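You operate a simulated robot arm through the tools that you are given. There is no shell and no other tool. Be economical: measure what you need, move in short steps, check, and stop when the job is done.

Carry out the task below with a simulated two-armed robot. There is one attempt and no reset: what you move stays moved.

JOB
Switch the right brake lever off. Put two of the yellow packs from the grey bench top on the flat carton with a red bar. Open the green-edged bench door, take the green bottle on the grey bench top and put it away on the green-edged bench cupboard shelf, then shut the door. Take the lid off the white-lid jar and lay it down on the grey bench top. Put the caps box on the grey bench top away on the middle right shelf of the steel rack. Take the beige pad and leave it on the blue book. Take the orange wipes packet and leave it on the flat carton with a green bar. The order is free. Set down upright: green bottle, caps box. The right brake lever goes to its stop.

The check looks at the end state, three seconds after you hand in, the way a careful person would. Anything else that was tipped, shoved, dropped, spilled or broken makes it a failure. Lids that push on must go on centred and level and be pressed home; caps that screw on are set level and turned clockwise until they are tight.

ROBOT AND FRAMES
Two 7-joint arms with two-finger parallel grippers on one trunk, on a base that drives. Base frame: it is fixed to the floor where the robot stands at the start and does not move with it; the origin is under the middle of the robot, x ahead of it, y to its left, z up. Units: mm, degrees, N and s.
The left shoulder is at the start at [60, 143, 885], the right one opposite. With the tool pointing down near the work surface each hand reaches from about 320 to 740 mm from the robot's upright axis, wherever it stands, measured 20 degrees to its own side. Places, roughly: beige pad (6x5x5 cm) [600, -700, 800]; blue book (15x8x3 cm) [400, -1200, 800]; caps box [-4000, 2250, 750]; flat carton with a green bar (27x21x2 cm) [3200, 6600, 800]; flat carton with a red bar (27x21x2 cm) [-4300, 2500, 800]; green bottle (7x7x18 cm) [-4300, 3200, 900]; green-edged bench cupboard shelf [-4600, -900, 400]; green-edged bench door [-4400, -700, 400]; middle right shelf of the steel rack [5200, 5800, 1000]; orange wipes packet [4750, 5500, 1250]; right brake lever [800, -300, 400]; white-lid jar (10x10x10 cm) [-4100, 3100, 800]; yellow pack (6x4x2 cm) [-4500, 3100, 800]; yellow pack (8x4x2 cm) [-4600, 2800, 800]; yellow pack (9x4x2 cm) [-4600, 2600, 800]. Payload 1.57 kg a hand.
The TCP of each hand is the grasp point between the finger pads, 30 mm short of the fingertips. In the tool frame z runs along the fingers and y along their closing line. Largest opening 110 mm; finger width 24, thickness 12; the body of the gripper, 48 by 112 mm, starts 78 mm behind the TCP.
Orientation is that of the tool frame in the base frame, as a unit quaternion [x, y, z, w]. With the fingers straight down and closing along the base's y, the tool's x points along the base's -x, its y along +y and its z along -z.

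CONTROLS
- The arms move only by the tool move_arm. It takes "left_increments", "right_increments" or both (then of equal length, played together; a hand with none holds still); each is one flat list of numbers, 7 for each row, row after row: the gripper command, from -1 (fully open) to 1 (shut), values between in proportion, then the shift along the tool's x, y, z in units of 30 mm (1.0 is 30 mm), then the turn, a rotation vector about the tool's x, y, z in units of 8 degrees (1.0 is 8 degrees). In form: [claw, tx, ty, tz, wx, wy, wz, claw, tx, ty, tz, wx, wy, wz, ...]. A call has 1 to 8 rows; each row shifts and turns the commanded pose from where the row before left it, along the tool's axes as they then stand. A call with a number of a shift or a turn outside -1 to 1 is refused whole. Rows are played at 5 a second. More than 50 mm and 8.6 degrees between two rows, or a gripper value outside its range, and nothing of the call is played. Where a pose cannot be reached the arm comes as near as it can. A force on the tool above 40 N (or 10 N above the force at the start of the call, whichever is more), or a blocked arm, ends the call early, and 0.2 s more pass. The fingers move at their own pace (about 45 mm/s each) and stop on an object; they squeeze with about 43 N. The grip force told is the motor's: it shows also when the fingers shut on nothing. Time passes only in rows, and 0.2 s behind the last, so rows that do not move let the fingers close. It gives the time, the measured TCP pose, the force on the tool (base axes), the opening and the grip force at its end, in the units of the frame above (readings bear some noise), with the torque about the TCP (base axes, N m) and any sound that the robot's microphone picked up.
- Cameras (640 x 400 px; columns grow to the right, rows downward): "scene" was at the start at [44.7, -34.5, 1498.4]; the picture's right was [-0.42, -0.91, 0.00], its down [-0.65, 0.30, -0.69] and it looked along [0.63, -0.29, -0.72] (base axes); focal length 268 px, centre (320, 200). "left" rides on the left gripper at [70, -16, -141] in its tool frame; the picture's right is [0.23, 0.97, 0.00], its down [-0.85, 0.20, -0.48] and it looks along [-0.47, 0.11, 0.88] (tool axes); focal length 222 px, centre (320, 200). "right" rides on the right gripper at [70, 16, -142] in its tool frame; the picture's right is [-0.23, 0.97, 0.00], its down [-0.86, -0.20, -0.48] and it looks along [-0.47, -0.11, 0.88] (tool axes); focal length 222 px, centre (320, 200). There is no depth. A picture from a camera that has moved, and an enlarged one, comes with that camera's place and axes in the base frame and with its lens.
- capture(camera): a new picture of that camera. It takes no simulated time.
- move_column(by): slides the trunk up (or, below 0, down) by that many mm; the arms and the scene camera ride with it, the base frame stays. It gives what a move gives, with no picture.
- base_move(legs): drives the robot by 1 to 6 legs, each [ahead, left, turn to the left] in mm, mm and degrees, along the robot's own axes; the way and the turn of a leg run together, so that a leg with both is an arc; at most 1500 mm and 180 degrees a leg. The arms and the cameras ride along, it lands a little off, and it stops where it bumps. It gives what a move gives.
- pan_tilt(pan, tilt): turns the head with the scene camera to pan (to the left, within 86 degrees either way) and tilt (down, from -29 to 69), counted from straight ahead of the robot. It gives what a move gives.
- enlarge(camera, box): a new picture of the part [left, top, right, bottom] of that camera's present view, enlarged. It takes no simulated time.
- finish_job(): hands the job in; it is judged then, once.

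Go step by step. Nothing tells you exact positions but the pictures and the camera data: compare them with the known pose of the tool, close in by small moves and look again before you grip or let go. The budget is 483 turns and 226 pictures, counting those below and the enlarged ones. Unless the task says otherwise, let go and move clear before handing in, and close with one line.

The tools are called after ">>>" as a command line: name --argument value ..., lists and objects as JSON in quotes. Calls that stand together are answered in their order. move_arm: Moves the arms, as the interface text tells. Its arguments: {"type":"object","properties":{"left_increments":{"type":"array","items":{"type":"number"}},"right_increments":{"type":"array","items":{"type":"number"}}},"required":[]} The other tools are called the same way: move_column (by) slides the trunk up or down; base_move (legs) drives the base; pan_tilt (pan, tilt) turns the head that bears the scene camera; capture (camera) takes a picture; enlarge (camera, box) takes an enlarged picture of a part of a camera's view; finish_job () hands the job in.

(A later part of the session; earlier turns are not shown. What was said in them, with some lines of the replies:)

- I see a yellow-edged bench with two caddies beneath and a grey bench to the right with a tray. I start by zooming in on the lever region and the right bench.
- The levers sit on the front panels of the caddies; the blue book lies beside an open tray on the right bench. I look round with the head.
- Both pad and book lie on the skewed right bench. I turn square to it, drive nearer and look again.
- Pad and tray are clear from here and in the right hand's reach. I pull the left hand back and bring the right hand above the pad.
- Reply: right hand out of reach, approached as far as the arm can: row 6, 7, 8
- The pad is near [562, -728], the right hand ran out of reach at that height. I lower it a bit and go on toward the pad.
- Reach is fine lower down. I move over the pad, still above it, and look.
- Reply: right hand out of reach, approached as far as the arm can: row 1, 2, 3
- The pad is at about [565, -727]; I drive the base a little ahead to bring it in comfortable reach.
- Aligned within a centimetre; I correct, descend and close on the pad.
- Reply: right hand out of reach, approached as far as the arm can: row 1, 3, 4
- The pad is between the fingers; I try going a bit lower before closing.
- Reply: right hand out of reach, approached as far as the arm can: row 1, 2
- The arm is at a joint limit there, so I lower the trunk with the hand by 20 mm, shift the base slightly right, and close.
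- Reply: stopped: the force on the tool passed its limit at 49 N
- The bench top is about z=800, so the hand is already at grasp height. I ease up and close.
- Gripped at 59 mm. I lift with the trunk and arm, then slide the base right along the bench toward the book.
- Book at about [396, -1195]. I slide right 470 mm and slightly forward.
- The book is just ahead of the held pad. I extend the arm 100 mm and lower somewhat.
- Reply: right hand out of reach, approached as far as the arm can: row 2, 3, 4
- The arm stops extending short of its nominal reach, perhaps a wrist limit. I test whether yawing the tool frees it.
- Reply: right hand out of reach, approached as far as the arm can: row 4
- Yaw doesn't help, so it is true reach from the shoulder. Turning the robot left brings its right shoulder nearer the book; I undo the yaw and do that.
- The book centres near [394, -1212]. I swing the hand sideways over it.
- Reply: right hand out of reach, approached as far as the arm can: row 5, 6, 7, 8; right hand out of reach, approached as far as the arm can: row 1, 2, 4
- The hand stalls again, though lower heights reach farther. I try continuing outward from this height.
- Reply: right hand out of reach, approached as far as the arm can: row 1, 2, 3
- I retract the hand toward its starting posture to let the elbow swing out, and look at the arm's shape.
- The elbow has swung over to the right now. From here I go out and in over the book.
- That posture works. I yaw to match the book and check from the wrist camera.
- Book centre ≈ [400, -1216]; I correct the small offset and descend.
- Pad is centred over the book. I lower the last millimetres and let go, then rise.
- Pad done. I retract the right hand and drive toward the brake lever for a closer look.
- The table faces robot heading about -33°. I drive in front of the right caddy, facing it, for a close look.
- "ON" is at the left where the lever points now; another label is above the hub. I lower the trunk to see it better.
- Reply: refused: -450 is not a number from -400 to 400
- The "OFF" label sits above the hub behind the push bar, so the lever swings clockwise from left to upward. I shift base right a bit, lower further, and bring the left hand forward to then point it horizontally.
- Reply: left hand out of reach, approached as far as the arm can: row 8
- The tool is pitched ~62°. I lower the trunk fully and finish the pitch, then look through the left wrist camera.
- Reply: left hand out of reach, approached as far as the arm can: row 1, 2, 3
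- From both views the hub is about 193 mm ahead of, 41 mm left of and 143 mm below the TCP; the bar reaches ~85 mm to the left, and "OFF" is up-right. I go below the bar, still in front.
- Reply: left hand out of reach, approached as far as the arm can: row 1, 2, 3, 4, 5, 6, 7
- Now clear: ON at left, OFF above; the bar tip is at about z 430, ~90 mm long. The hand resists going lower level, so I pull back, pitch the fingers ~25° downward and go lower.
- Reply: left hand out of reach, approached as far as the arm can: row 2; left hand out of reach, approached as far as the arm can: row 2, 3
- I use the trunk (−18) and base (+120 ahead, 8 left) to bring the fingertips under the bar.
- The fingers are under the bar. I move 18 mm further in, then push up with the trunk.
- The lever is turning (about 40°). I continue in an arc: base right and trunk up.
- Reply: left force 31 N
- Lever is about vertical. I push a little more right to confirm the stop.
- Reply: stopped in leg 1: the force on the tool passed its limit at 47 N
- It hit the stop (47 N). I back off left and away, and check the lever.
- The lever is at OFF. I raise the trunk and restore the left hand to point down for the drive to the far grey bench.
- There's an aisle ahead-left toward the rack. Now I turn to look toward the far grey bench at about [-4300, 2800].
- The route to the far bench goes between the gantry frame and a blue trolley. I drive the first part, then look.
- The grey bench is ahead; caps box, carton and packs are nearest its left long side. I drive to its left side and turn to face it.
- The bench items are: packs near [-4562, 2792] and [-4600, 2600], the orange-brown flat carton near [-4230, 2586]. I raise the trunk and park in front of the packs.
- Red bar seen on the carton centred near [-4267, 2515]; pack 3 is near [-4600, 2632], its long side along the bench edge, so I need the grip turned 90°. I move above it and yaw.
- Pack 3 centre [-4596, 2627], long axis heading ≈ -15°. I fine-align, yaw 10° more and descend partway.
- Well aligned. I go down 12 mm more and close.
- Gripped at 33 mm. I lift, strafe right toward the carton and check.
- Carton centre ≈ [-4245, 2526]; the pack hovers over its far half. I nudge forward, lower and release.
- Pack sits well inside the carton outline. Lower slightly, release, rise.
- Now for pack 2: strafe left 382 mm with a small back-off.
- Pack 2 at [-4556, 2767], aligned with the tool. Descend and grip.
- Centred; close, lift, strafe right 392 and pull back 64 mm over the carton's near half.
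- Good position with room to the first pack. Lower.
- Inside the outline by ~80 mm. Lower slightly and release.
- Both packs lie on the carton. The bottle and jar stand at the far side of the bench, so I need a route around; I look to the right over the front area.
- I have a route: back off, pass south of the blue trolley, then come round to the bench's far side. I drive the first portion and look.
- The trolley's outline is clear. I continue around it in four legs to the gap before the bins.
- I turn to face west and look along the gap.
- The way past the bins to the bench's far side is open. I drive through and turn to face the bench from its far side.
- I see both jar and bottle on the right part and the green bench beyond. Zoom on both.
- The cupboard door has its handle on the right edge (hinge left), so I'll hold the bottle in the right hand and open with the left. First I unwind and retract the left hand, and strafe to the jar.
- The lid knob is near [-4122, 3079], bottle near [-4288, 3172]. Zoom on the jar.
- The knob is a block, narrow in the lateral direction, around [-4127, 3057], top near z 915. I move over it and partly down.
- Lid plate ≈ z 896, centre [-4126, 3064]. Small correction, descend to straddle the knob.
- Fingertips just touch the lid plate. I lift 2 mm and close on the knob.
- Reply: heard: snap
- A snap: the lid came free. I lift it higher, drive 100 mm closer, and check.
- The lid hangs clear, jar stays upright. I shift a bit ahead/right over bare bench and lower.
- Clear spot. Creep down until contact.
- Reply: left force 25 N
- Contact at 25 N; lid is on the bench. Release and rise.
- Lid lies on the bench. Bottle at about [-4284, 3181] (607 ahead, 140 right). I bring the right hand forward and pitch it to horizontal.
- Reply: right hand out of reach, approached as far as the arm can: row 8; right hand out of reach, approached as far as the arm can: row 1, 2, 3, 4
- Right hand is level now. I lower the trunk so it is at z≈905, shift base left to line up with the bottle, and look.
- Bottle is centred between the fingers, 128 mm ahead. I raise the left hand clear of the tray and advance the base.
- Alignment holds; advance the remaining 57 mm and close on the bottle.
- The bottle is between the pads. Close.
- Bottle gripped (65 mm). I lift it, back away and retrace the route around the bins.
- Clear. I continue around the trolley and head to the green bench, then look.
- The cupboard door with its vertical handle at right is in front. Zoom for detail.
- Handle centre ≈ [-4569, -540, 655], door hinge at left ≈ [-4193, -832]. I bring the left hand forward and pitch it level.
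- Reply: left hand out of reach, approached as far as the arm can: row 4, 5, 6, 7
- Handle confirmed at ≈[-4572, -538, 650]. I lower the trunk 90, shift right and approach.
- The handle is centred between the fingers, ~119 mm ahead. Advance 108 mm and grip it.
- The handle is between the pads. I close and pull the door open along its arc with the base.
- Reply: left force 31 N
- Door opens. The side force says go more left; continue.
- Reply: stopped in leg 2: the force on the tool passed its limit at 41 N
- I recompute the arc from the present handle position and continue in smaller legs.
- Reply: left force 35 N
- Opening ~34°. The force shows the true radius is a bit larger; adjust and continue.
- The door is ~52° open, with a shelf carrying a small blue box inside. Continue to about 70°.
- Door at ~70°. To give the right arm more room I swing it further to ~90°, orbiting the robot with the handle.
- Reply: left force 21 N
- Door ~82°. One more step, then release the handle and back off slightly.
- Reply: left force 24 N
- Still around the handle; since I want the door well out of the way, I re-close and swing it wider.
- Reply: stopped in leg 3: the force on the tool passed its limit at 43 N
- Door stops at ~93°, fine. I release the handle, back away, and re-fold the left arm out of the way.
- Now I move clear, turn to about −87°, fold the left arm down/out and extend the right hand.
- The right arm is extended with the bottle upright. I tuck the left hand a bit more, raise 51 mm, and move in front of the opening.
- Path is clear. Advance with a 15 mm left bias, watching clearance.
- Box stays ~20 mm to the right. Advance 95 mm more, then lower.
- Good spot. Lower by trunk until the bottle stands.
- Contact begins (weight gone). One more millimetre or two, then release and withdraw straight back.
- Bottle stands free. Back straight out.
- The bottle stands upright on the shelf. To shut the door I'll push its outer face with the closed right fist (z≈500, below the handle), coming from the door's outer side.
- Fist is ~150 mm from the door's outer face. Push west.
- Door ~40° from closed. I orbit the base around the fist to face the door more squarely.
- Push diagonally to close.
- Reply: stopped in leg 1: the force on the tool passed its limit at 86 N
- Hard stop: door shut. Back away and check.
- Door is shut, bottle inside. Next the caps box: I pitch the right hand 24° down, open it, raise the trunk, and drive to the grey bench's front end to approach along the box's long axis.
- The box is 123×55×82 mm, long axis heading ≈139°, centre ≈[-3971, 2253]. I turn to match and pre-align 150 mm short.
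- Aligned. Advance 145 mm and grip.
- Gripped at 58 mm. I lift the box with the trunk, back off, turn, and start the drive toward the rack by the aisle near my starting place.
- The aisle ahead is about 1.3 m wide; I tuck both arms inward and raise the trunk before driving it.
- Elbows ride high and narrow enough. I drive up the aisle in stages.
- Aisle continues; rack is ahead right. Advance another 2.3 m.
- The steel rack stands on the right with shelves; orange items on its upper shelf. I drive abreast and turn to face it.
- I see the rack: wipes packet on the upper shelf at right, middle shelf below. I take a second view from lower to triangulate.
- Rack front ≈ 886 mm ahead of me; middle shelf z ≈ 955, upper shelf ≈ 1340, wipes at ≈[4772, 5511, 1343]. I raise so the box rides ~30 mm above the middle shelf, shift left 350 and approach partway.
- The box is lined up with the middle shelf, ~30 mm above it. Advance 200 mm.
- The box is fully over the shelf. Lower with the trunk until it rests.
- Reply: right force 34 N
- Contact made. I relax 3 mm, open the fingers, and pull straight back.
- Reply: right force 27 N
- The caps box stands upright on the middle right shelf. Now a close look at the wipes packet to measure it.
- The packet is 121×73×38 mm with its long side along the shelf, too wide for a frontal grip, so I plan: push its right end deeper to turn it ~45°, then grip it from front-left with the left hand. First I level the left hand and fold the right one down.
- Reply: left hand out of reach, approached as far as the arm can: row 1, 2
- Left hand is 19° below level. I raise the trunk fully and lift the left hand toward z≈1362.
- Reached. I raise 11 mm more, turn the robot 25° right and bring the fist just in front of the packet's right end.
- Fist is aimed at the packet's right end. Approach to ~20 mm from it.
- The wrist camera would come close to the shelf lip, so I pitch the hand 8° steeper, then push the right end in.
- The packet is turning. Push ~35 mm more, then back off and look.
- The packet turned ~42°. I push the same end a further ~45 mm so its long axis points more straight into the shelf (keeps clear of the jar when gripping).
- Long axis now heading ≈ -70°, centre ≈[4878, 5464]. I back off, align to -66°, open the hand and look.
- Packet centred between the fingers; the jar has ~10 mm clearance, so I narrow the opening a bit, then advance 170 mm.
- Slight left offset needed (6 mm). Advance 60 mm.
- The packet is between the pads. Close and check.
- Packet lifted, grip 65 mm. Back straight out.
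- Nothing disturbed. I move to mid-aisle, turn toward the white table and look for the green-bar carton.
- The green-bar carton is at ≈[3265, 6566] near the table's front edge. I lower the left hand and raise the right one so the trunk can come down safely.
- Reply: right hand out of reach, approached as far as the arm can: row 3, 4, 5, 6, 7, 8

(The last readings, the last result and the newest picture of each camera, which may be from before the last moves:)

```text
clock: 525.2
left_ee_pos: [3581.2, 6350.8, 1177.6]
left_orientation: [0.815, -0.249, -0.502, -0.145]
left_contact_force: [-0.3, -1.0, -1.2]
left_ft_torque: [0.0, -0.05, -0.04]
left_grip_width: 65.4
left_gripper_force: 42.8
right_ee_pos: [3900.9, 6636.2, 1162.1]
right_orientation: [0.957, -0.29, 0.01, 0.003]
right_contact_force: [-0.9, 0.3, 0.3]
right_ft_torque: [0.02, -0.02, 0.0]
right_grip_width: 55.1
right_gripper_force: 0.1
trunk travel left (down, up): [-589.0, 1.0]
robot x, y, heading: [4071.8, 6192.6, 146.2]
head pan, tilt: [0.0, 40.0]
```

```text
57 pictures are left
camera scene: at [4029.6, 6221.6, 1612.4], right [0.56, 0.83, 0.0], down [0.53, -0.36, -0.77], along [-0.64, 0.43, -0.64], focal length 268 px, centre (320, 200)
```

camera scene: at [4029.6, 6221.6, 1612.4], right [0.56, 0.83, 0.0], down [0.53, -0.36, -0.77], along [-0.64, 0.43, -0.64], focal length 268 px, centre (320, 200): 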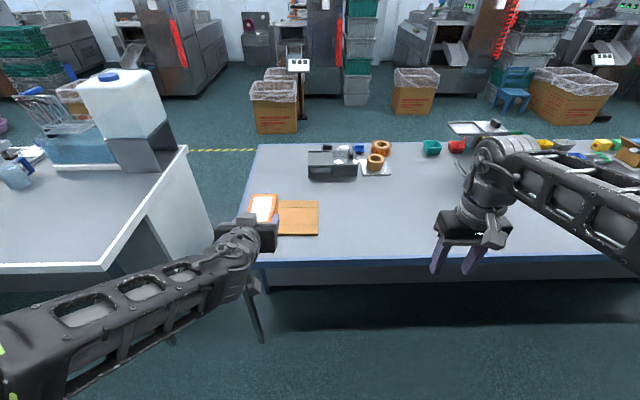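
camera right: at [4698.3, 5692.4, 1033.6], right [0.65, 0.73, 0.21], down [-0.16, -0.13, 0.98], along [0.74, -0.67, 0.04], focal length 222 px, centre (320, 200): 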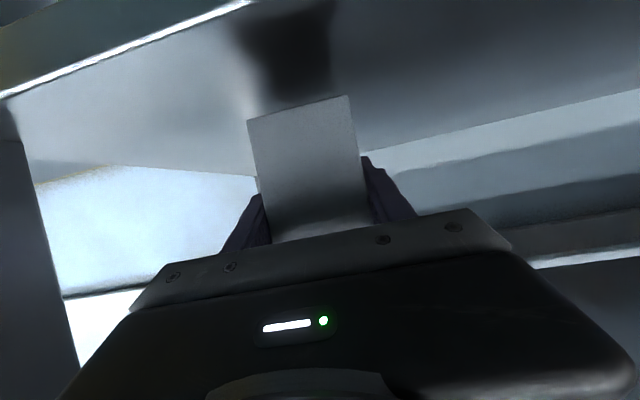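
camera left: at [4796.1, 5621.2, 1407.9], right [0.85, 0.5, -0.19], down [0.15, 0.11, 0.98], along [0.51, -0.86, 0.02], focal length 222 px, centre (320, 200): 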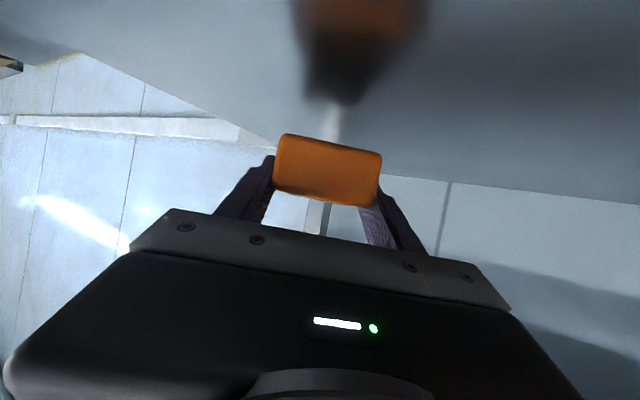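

Aligned laterally. I lower the left hand a bit more, retract the right, lower the trunk, then advance over the carton.

>>> move_arm --left_increments '[0.8, 0.89, 0, 0.454, 0, 0, 0, 0.8, 0.89, 0, 0.454, 0, 0, 0, 0.8, 0, 0, 0, 0, 0, 0]' --right_increments '[0, 0.7, 0, 0, 0, 0, 0, 0, 0.7, 0, 0, 0, 0, 0, 0, 0.7, 0, 0, 0, 0, 0]'

>>> move_column --by -228

>>> base_move --legs '[[200, 0, 0]]'

>>> capture --camera "scene"

>>> capture --camera "left"

```text
clock: 526.0
left_ee_pos: [3576.1, 6357.1, 1122.6]
left_orientation: [0.815, -0.249, -0.502, -0.145]
left_contact_force: [0.3, 0.7, -0.4]
left_ft_torque: [-0.04, -0.03, 0.0]
left_grip_width: 65.4
left_gripper_force: 43.6
left hand out of reach, approached as far as the arm can: row 2
right_ee_pos: [3951.8, 6599.6, 1156.8]
right_orientation: [0.957, -0.29, 0.007, 0.003]
right_contact_force: [1.2, -0.3, -0.5]
right_ft_torque: [-0.02, 0.02, 0.03]
right_grip_width: 55.2
right_gripper_force: 0.0
right hand out of reach, approached as far as the arm can: row 3
trunk travel left (down, up): [-589.0, 1.0]
robot x, y, heading: [4073.0, 6193.9, 145.9]
head pan, tilt: [0.0, 40.0]
```

```text
clock: 528.4
left_ee_pos: [3576.0, 6358.7, 893.3]
left_orientation: [0.816, -0.25, -0.501, -0.145]
left_contact_force: [0.3, -0.4, -1.4]
left_ft_torque: [-0.03, -0.04, -0.02]
left_grip_width: 65.6
left_gripper_force: 43.2
right_ee_pos: [3951.1, 6601.2, 929.0]
right_orientation: [0.957, -0.29, 0.009, 0.003]
right_contact_force: [-0.8, -0.4, 0.6]
right_ft_torque: [-0.02, 0.0, 0.0]
right_grip_width: 55.3
right_gripper_force: 0.0
trunk travel left (down, up): [-361.0, 229.0]
robot x, y, heading: [4077.7, 6188.5, 146.4]
head pan, tilt: [0.0, 40.0]
```

```text
clock: 530.0
left_ee_pos: [3410.0, 6471.7, 891.8]
left_orientation: [0.816, -0.251, -0.501, -0.145]
left_contact_force: [-0.6, -0.2, -1.0]
left_ft_torque: [-0.02, -0.02, 0.01]
left_grip_width: 65.4
left_gripper_force: 43.2
right_ee_pos: [3785.0, 6713.4, 929.5]
right_orientation: [0.957, -0.291, 0.009, 0.002]
right_contact_force: [-1.0, -0.5, -0.5]
right_ft_torque: [-0.01, -0.03, -0.01]
right_grip_width: 54.9
right_gripper_force: 0.0
trunk travel left (down, up): [-361.0, 229.0]
robot x, y, heading: [3910.2, 6303.2, 145.9]
head pan, tilt: [0.0, 40.0]
```

```text
56 pictures are left
camera scene: at [3863.6, 6335.3, 1384.4], right [0.56, 0.83, 0.0], down [0.53, -0.36, -0.77], along [-0.64, 0.43, -0.64], focal length 268 px, centre (320, 200)
```

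scene: 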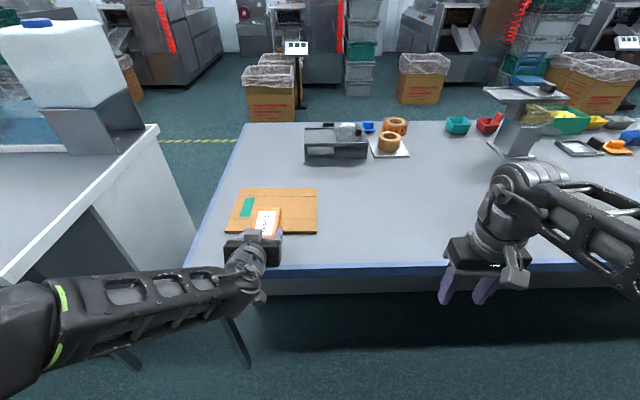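

```text
55 pictures are left
camera left: at [3550.1, 6398.6, 896.0], right [-0.45, -0.87, -0.19], down [-0.07, -0.17, 0.98], along [-0.89, 0.46, 0.02], focal length 222 px, centre (320, 200)
```

left: 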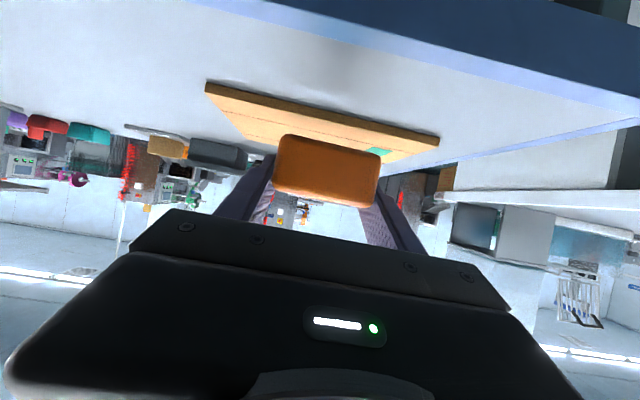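

Lateral alignment good. Advance 150 mm, then lower.

>>> base_move --legs '[[150, 0, 0]]'

>>> move_column --by -32

>>> enlarge --camera "scene" --box '[180, 150, 380, 275]'

>>> capture --camera "left"

```text
clock: 531.4
left_ee_pos: [3287.0, 6556.5, 893.5]
left_orientation: [0.816, -0.252, -0.5, -0.146]
left_contact_force: [0.6, -0.2, -0.8]
left_ft_torque: [-0.01, -0.01, 0.03]
left_grip_width: 65.1
left_gripper_force: 42.7
right_ee_pos: [3663.3, 6797.1, 928.7]
right_orientation: [0.956, -0.292, 0.009, 0.003]
right_contact_force: [-0.8, -0.1, 0.6]
right_ft_torque: [-0.02, -0.01, -0.01]
right_grip_width: 55.1
right_gripper_force: 0.1
trunk travel left (down, up): [-361.0, 229.0]
robot x, y, heading: [3786.0, 6388.6, 145.6]
head pan, tilt: [0.0, 40.0]
```

```text
clock: 532.1
left_ee_pos: [3288.2, 6556.7, 861.9]
left_orientation: [0.815, -0.252, -0.501, -0.145]
left_contact_force: [-1.2, -0.3, -1.0]
left_ft_torque: [-0.04, -0.05, 0.01]
left_grip_width: 65.4
left_gripper_force: 42.6
right_ee_pos: [3666.1, 6796.3, 897.3]
right_orientation: [0.956, -0.293, 0.009, 0.004]
right_contact_force: [0.0, 0.4, -1.4]
right_ft_torque: [0.03, -0.01, -0.04]
right_grip_width: 55.0
right_gripper_force: 0.1
trunk travel left (down, up): [-329.0, 261.0]
robot x, y, heading: [3786.7, 6389.3, 145.7]
head pan, tilt: [0.0, 40.0]
```

```text
3.20 times, centred on (280, 212) of scene
camera zoom: at [3741.3, 6418.2, 1352.4], right [0.56, 0.83, 0.0], down [0.53, -0.36, -0.77], along [-0.63, 0.43, -0.64], focal length 858 px, centre (448, 160)
```

zoom: 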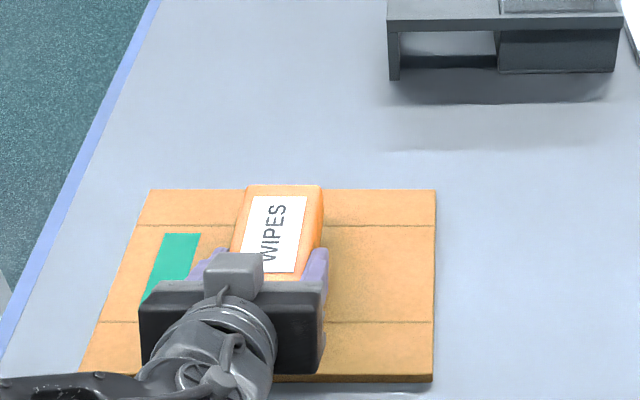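

```text
53 pictures are left
camera left: at [3427.8, 6482.9, 864.2], right [-0.46, -0.87, -0.19], down [-0.07, -0.17, 0.98], along [-0.89, 0.46, 0.02], focal length 222 px, centre (320, 200)
```

left: 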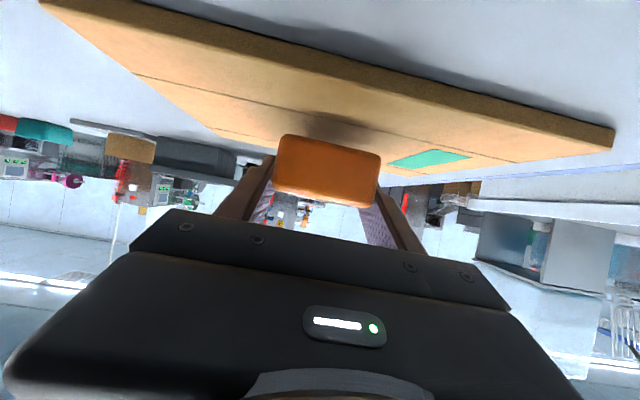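

Packet is well within the carton outline. Lower until contact.

>>> move_column --by -9

>>> move_column --by -4

>>> move_column --by -3

```text
clock: 532.7
left_ee_pos: [3288.5, 6555.5, 853.0]
left_orientation: [0.815, -0.251, -0.501, -0.146]
left_contact_force: [-0.4, 0.0, -0.6]
left_ft_torque: [-0.03, -0.01, -0.01]
left_grip_width: 65.3
left_gripper_force: 42.7
right_ee_pos: [3663.4, 6796.1, 888.6]
right_orientation: [0.956, -0.292, 0.01, 0.003]
right_contact_force: [-0.2, -0.6, 0.4]
right_ft_torque: [0.01, 0.01, 0.01]
right_grip_width: 55.0
right_gripper_force: 0.1
trunk travel left (down, up): [-320.0, 270.0]
robot x, y, heading: [3784.9, 6388.0, 145.7]
head pan, tilt: [0.0, 40.0]
```

```text
clock: 533.2
left_ee_pos: [3288.3, 6556.3, 849.5]
left_orientation: [0.815, -0.251, -0.501, -0.146]
left_contact_force: [-0.5, 0.6, -1.0]
left_ft_torque: [0.01, -0.06, -0.03]
left_grip_width: 65.3
left_gripper_force: 43.1
right_ee_pos: [3663.6, 6796.7, 884.1]
right_orientation: [0.956, -0.293, 0.01, 0.002]
right_contact_force: [0.2, -0.4, 0.9]
right_ft_torque: [0.03, -0.01, -0.02]
right_grip_width: 55.2
right_gripper_force: 0.0
trunk travel left (down, up): [-316.0, 274.0]
robot x, y, heading: [3784.5, 6387.4, 145.8]
head pan, tilt: [0.0, 40.0]
```

```text
clock: 533.8
left_ee_pos: [3287.9, 6555.5, 845.2]
left_orientation: [0.815, -0.251, -0.502, -0.146]
left_contact_force: [0.3, -0.4, -0.4]
left_ft_torque: [-0.02, 0.0, -0.02]
left_grip_width: 65.3
left_gripper_force: 43.8
right_ee_pos: [3663.2, 6798.0, 880.7]
right_orientation: [0.956, -0.292, 0.009, 0.003]
right_contact_force: [-0.8, -1.4, 0.6]
right_ft_torque: [0.03, -0.01, 0.0]
right_grip_width: 55.2
right_gripper_force: 0.0
trunk travel left (down, up): [-313.0, 277.0]
robot x, y, heading: [3786.3, 6385.5, 145.9]
head pan, tilt: [0.0, 40.0]
```

>>> move_column --by -3

>>> move_column --by -3

>>> enlarge --camera "left" --box '[160, 60, 480, 260]'

```text
clock: 534.3
left_ee_pos: [3288.2, 6556.3, 846.3]
left_orientation: [0.814, -0.251, -0.503, -0.145]
left_contact_force: [-0.6, 0.3, 7.0]
left_ft_torque: [0.19, -0.17, -0.01]
left_grip_width: 65.3
left_gripper_force: 42.8
right_ee_pos: [3663.8, 6795.1, 878.4]
right_orientation: [0.956, -0.292, 0.009, 0.002]
right_contact_force: [0.6, 0.1, -0.2]
right_ft_torque: [-0.02, 0.06, 0.04]
right_grip_width: 55.0
right_gripper_force: 0.0
trunk travel left (down, up): [-310.0, 280.0]
robot x, y, heading: [3783.6, 6386.0, 146.1]
head pan, tilt: [0.0, 40.0]
```

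```text
clock: 534.8
left_ee_pos: [3288.4, 6556.1, 844.4]
left_orientation: [0.813, -0.251, -0.504, -0.146]
left_contact_force: [-1.3, -2.4, 26.3]
left_ft_torque: [0.1, -0.85, -0.03]
left_grip_width: 65.6
left_gripper_force: 43.1
right_ee_pos: [3665.7, 6796.0, 875.6]
right_orientation: [0.956, -0.293, 0.009, 0.003]
right_contact_force: [-0.8, 0.6, -0.2]
right_ft_torque: [0.01, 0.0, -0.01]
right_grip_width: 55.1
right_gripper_force: 0.1
trunk travel left (down, up): [-307.0, 283.0]
robot x, y, heading: [3784.1, 6385.1, 145.8]
head pan, tilt: [0.0, 40.0]
```

```text
2.00 times, centred on (320, 160) of left
camera zoom: at [3427.7, 6483.2, 844.6], right [-0.46, -0.87, -0.19], down [-0.07, -0.18, 0.98], along [-0.89, 0.46, 0.02], focal length 444 px, centre (320, 280)
```

zoom: 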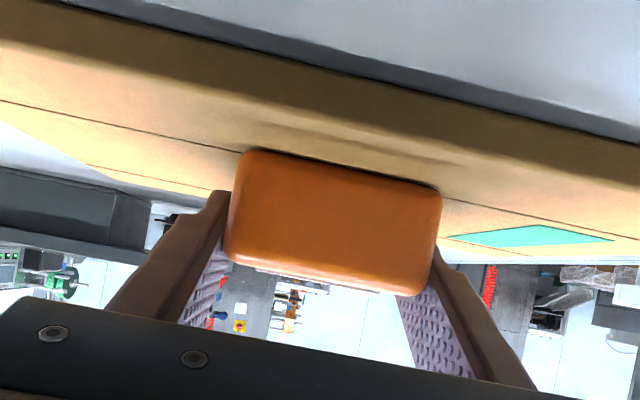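

On the carton. Relax 2 mm, open, raise, back away.

>>> move_column --by 2

>>> move_arm --left_increments '[0.1, 0, 0, 0, 0, 0, 0, -0.4, 0, 0, 0, 0, 0, 0, -0.7, 0, 0, 0, 0, 0, 0]'

>>> move_column --by 100

>>> base_move --legs '[[-250, 0, 0]]'

>>> capture --camera "scene"

>>> enlarge --camera "scene" --box '[180, 120, 380, 245]'

```text
clock: 535.3
left_ee_pos: [3288.4, 6555.5, 843.8]
left_orientation: [0.814, -0.251, -0.503, -0.145]
left_contact_force: [-3.4, 1.5, 21.1]
left_ft_torque: [0.74, 0.11, 0.1]
left_grip_width: 65.5
left_gripper_force: 42.7
right_ee_pos: [3664.4, 6795.7, 878.6]
right_orientation: [0.956, -0.293, 0.008, 0.003]
right_contact_force: [0.7, 0.2, -0.2]
right_ft_torque: [-0.03, -0.03, 0.01]
right_grip_width: 54.9
right_gripper_force: 0.1
trunk travel left (down, up): [-309.0, 281.0]
robot x, y, heading: [3783.0, 6384.5, 145.6]
head pan, tilt: [0.0, 40.0]
```

```text
clock: 536.1
left_ee_pos: [3287.6, 6555.8, 841.1]
left_orientation: [0.815, -0.252, -0.501, -0.146]
left_contact_force: [-0.2, -0.8, -0.3]
left_ft_torque: [0.0, 0.0, -0.03]
left_grip_width: 93.3
left_gripper_force: 0.0
right_ee_pos: [3664.2, 6795.7, 877.1]
right_orientation: [0.956, -0.294, 0.009, 0.003]
right_contact_force: [-0.3, -0.1, 0.1]
right_ft_torque: [0.01, -0.01, -0.06]
right_grip_width: 55.0
right_gripper_force: 0.1
trunk travel left (down, up): [-309.0, 281.0]
robot x, y, heading: [3784.9, 6385.8, 145.6]
head pan, tilt: [0.0, 40.0]
```

```text
clock: 537.5
left_ee_pos: [3288.3, 6556.1, 942.7]
left_orientation: [0.815, -0.252, -0.501, -0.145]
left_contact_force: [-0.9, -0.2, 0.2]
left_ft_torque: [-0.02, -0.01, 0.04]
left_grip_width: 93.6
left_gripper_force: 0.1
right_ee_pos: [3663.2, 6796.7, 977.2]
right_orientation: [0.956, -0.293, 0.009, 0.002]
right_contact_force: [0.5, 0.0, -0.9]
right_ft_torque: [-0.02, 0.01, -0.01]
right_grip_width: 54.9
right_gripper_force: 0.1
trunk travel left (down, up): [-409.0, 181.0]
robot x, y, heading: [3785.5, 6388.7, 146.0]
head pan, tilt: [0.0, 40.0]
```

```text
clock: 539.3
left_ee_pos: [3495.7, 6414.8, 941.5]
left_orientation: [0.815, -0.251, -0.501, -0.145]
left_contact_force: [-0.6, -0.9, 0.5]
left_ft_torque: [0.03, -0.01, 0.02]
left_grip_width: 93.6
left_gripper_force: 0.0
right_ee_pos: [3873.0, 6655.7, 977.6]
right_orientation: [0.956, -0.292, 0.009, 0.002]
right_contact_force: [-0.4, 0.0, 0.9]
right_ft_torque: [0.01, 0.03, -0.03]
right_grip_width: 55.0
right_gripper_force: 0.0
trunk travel left (down, up): [-409.0, 181.0]
robot x, y, heading: [3994.6, 6248.0, 145.9]
head pan, tilt: [0.0, 40.0]
```

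```text
51 pictures are left
camera scene: at [3949.7, 6276.8, 1432.5], right [0.56, 0.83, 0.0], down [0.53, -0.36, -0.77], along [-0.63, 0.43, -0.64], focal length 268 px, centre (320, 200)
```

scene: 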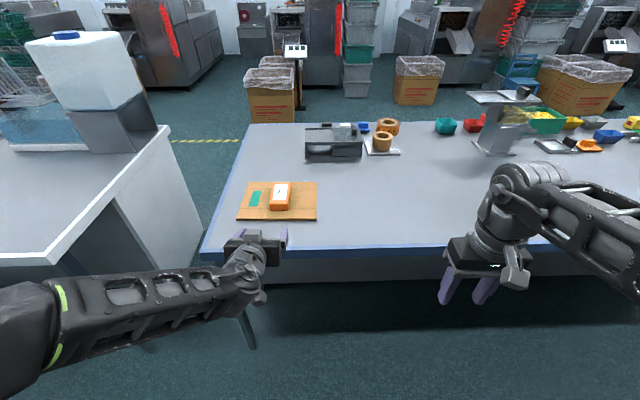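

```text
3.20 times, centred on (280, 182) of scene
camera zoom: at [3949.7, 6276.8, 1432.5], right [0.56, 0.83, 0.0], down [0.53, -0.36, -0.77], along [-0.63, 0.43, -0.64], focal length 858 px, centre (448, 256)
```

zoom: 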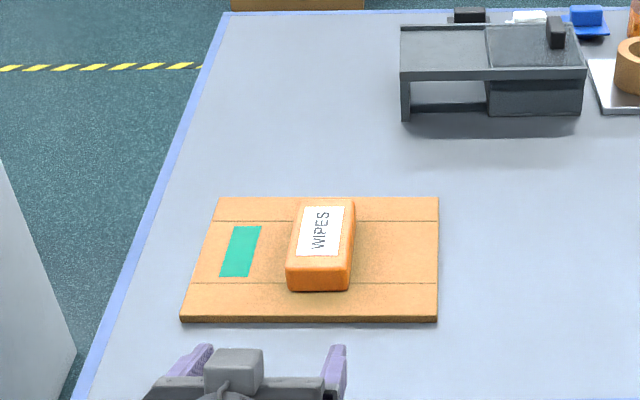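

The wipes packet lies flat on the green-bar carton. All the jobs are done, both hands are empty and clear of everything, so I hand in.

>>> finish_job

```text
The job is handed in.
```

I finished all seven jobs and handed in, with both hands empty and clear. My last views of each showed it in place.
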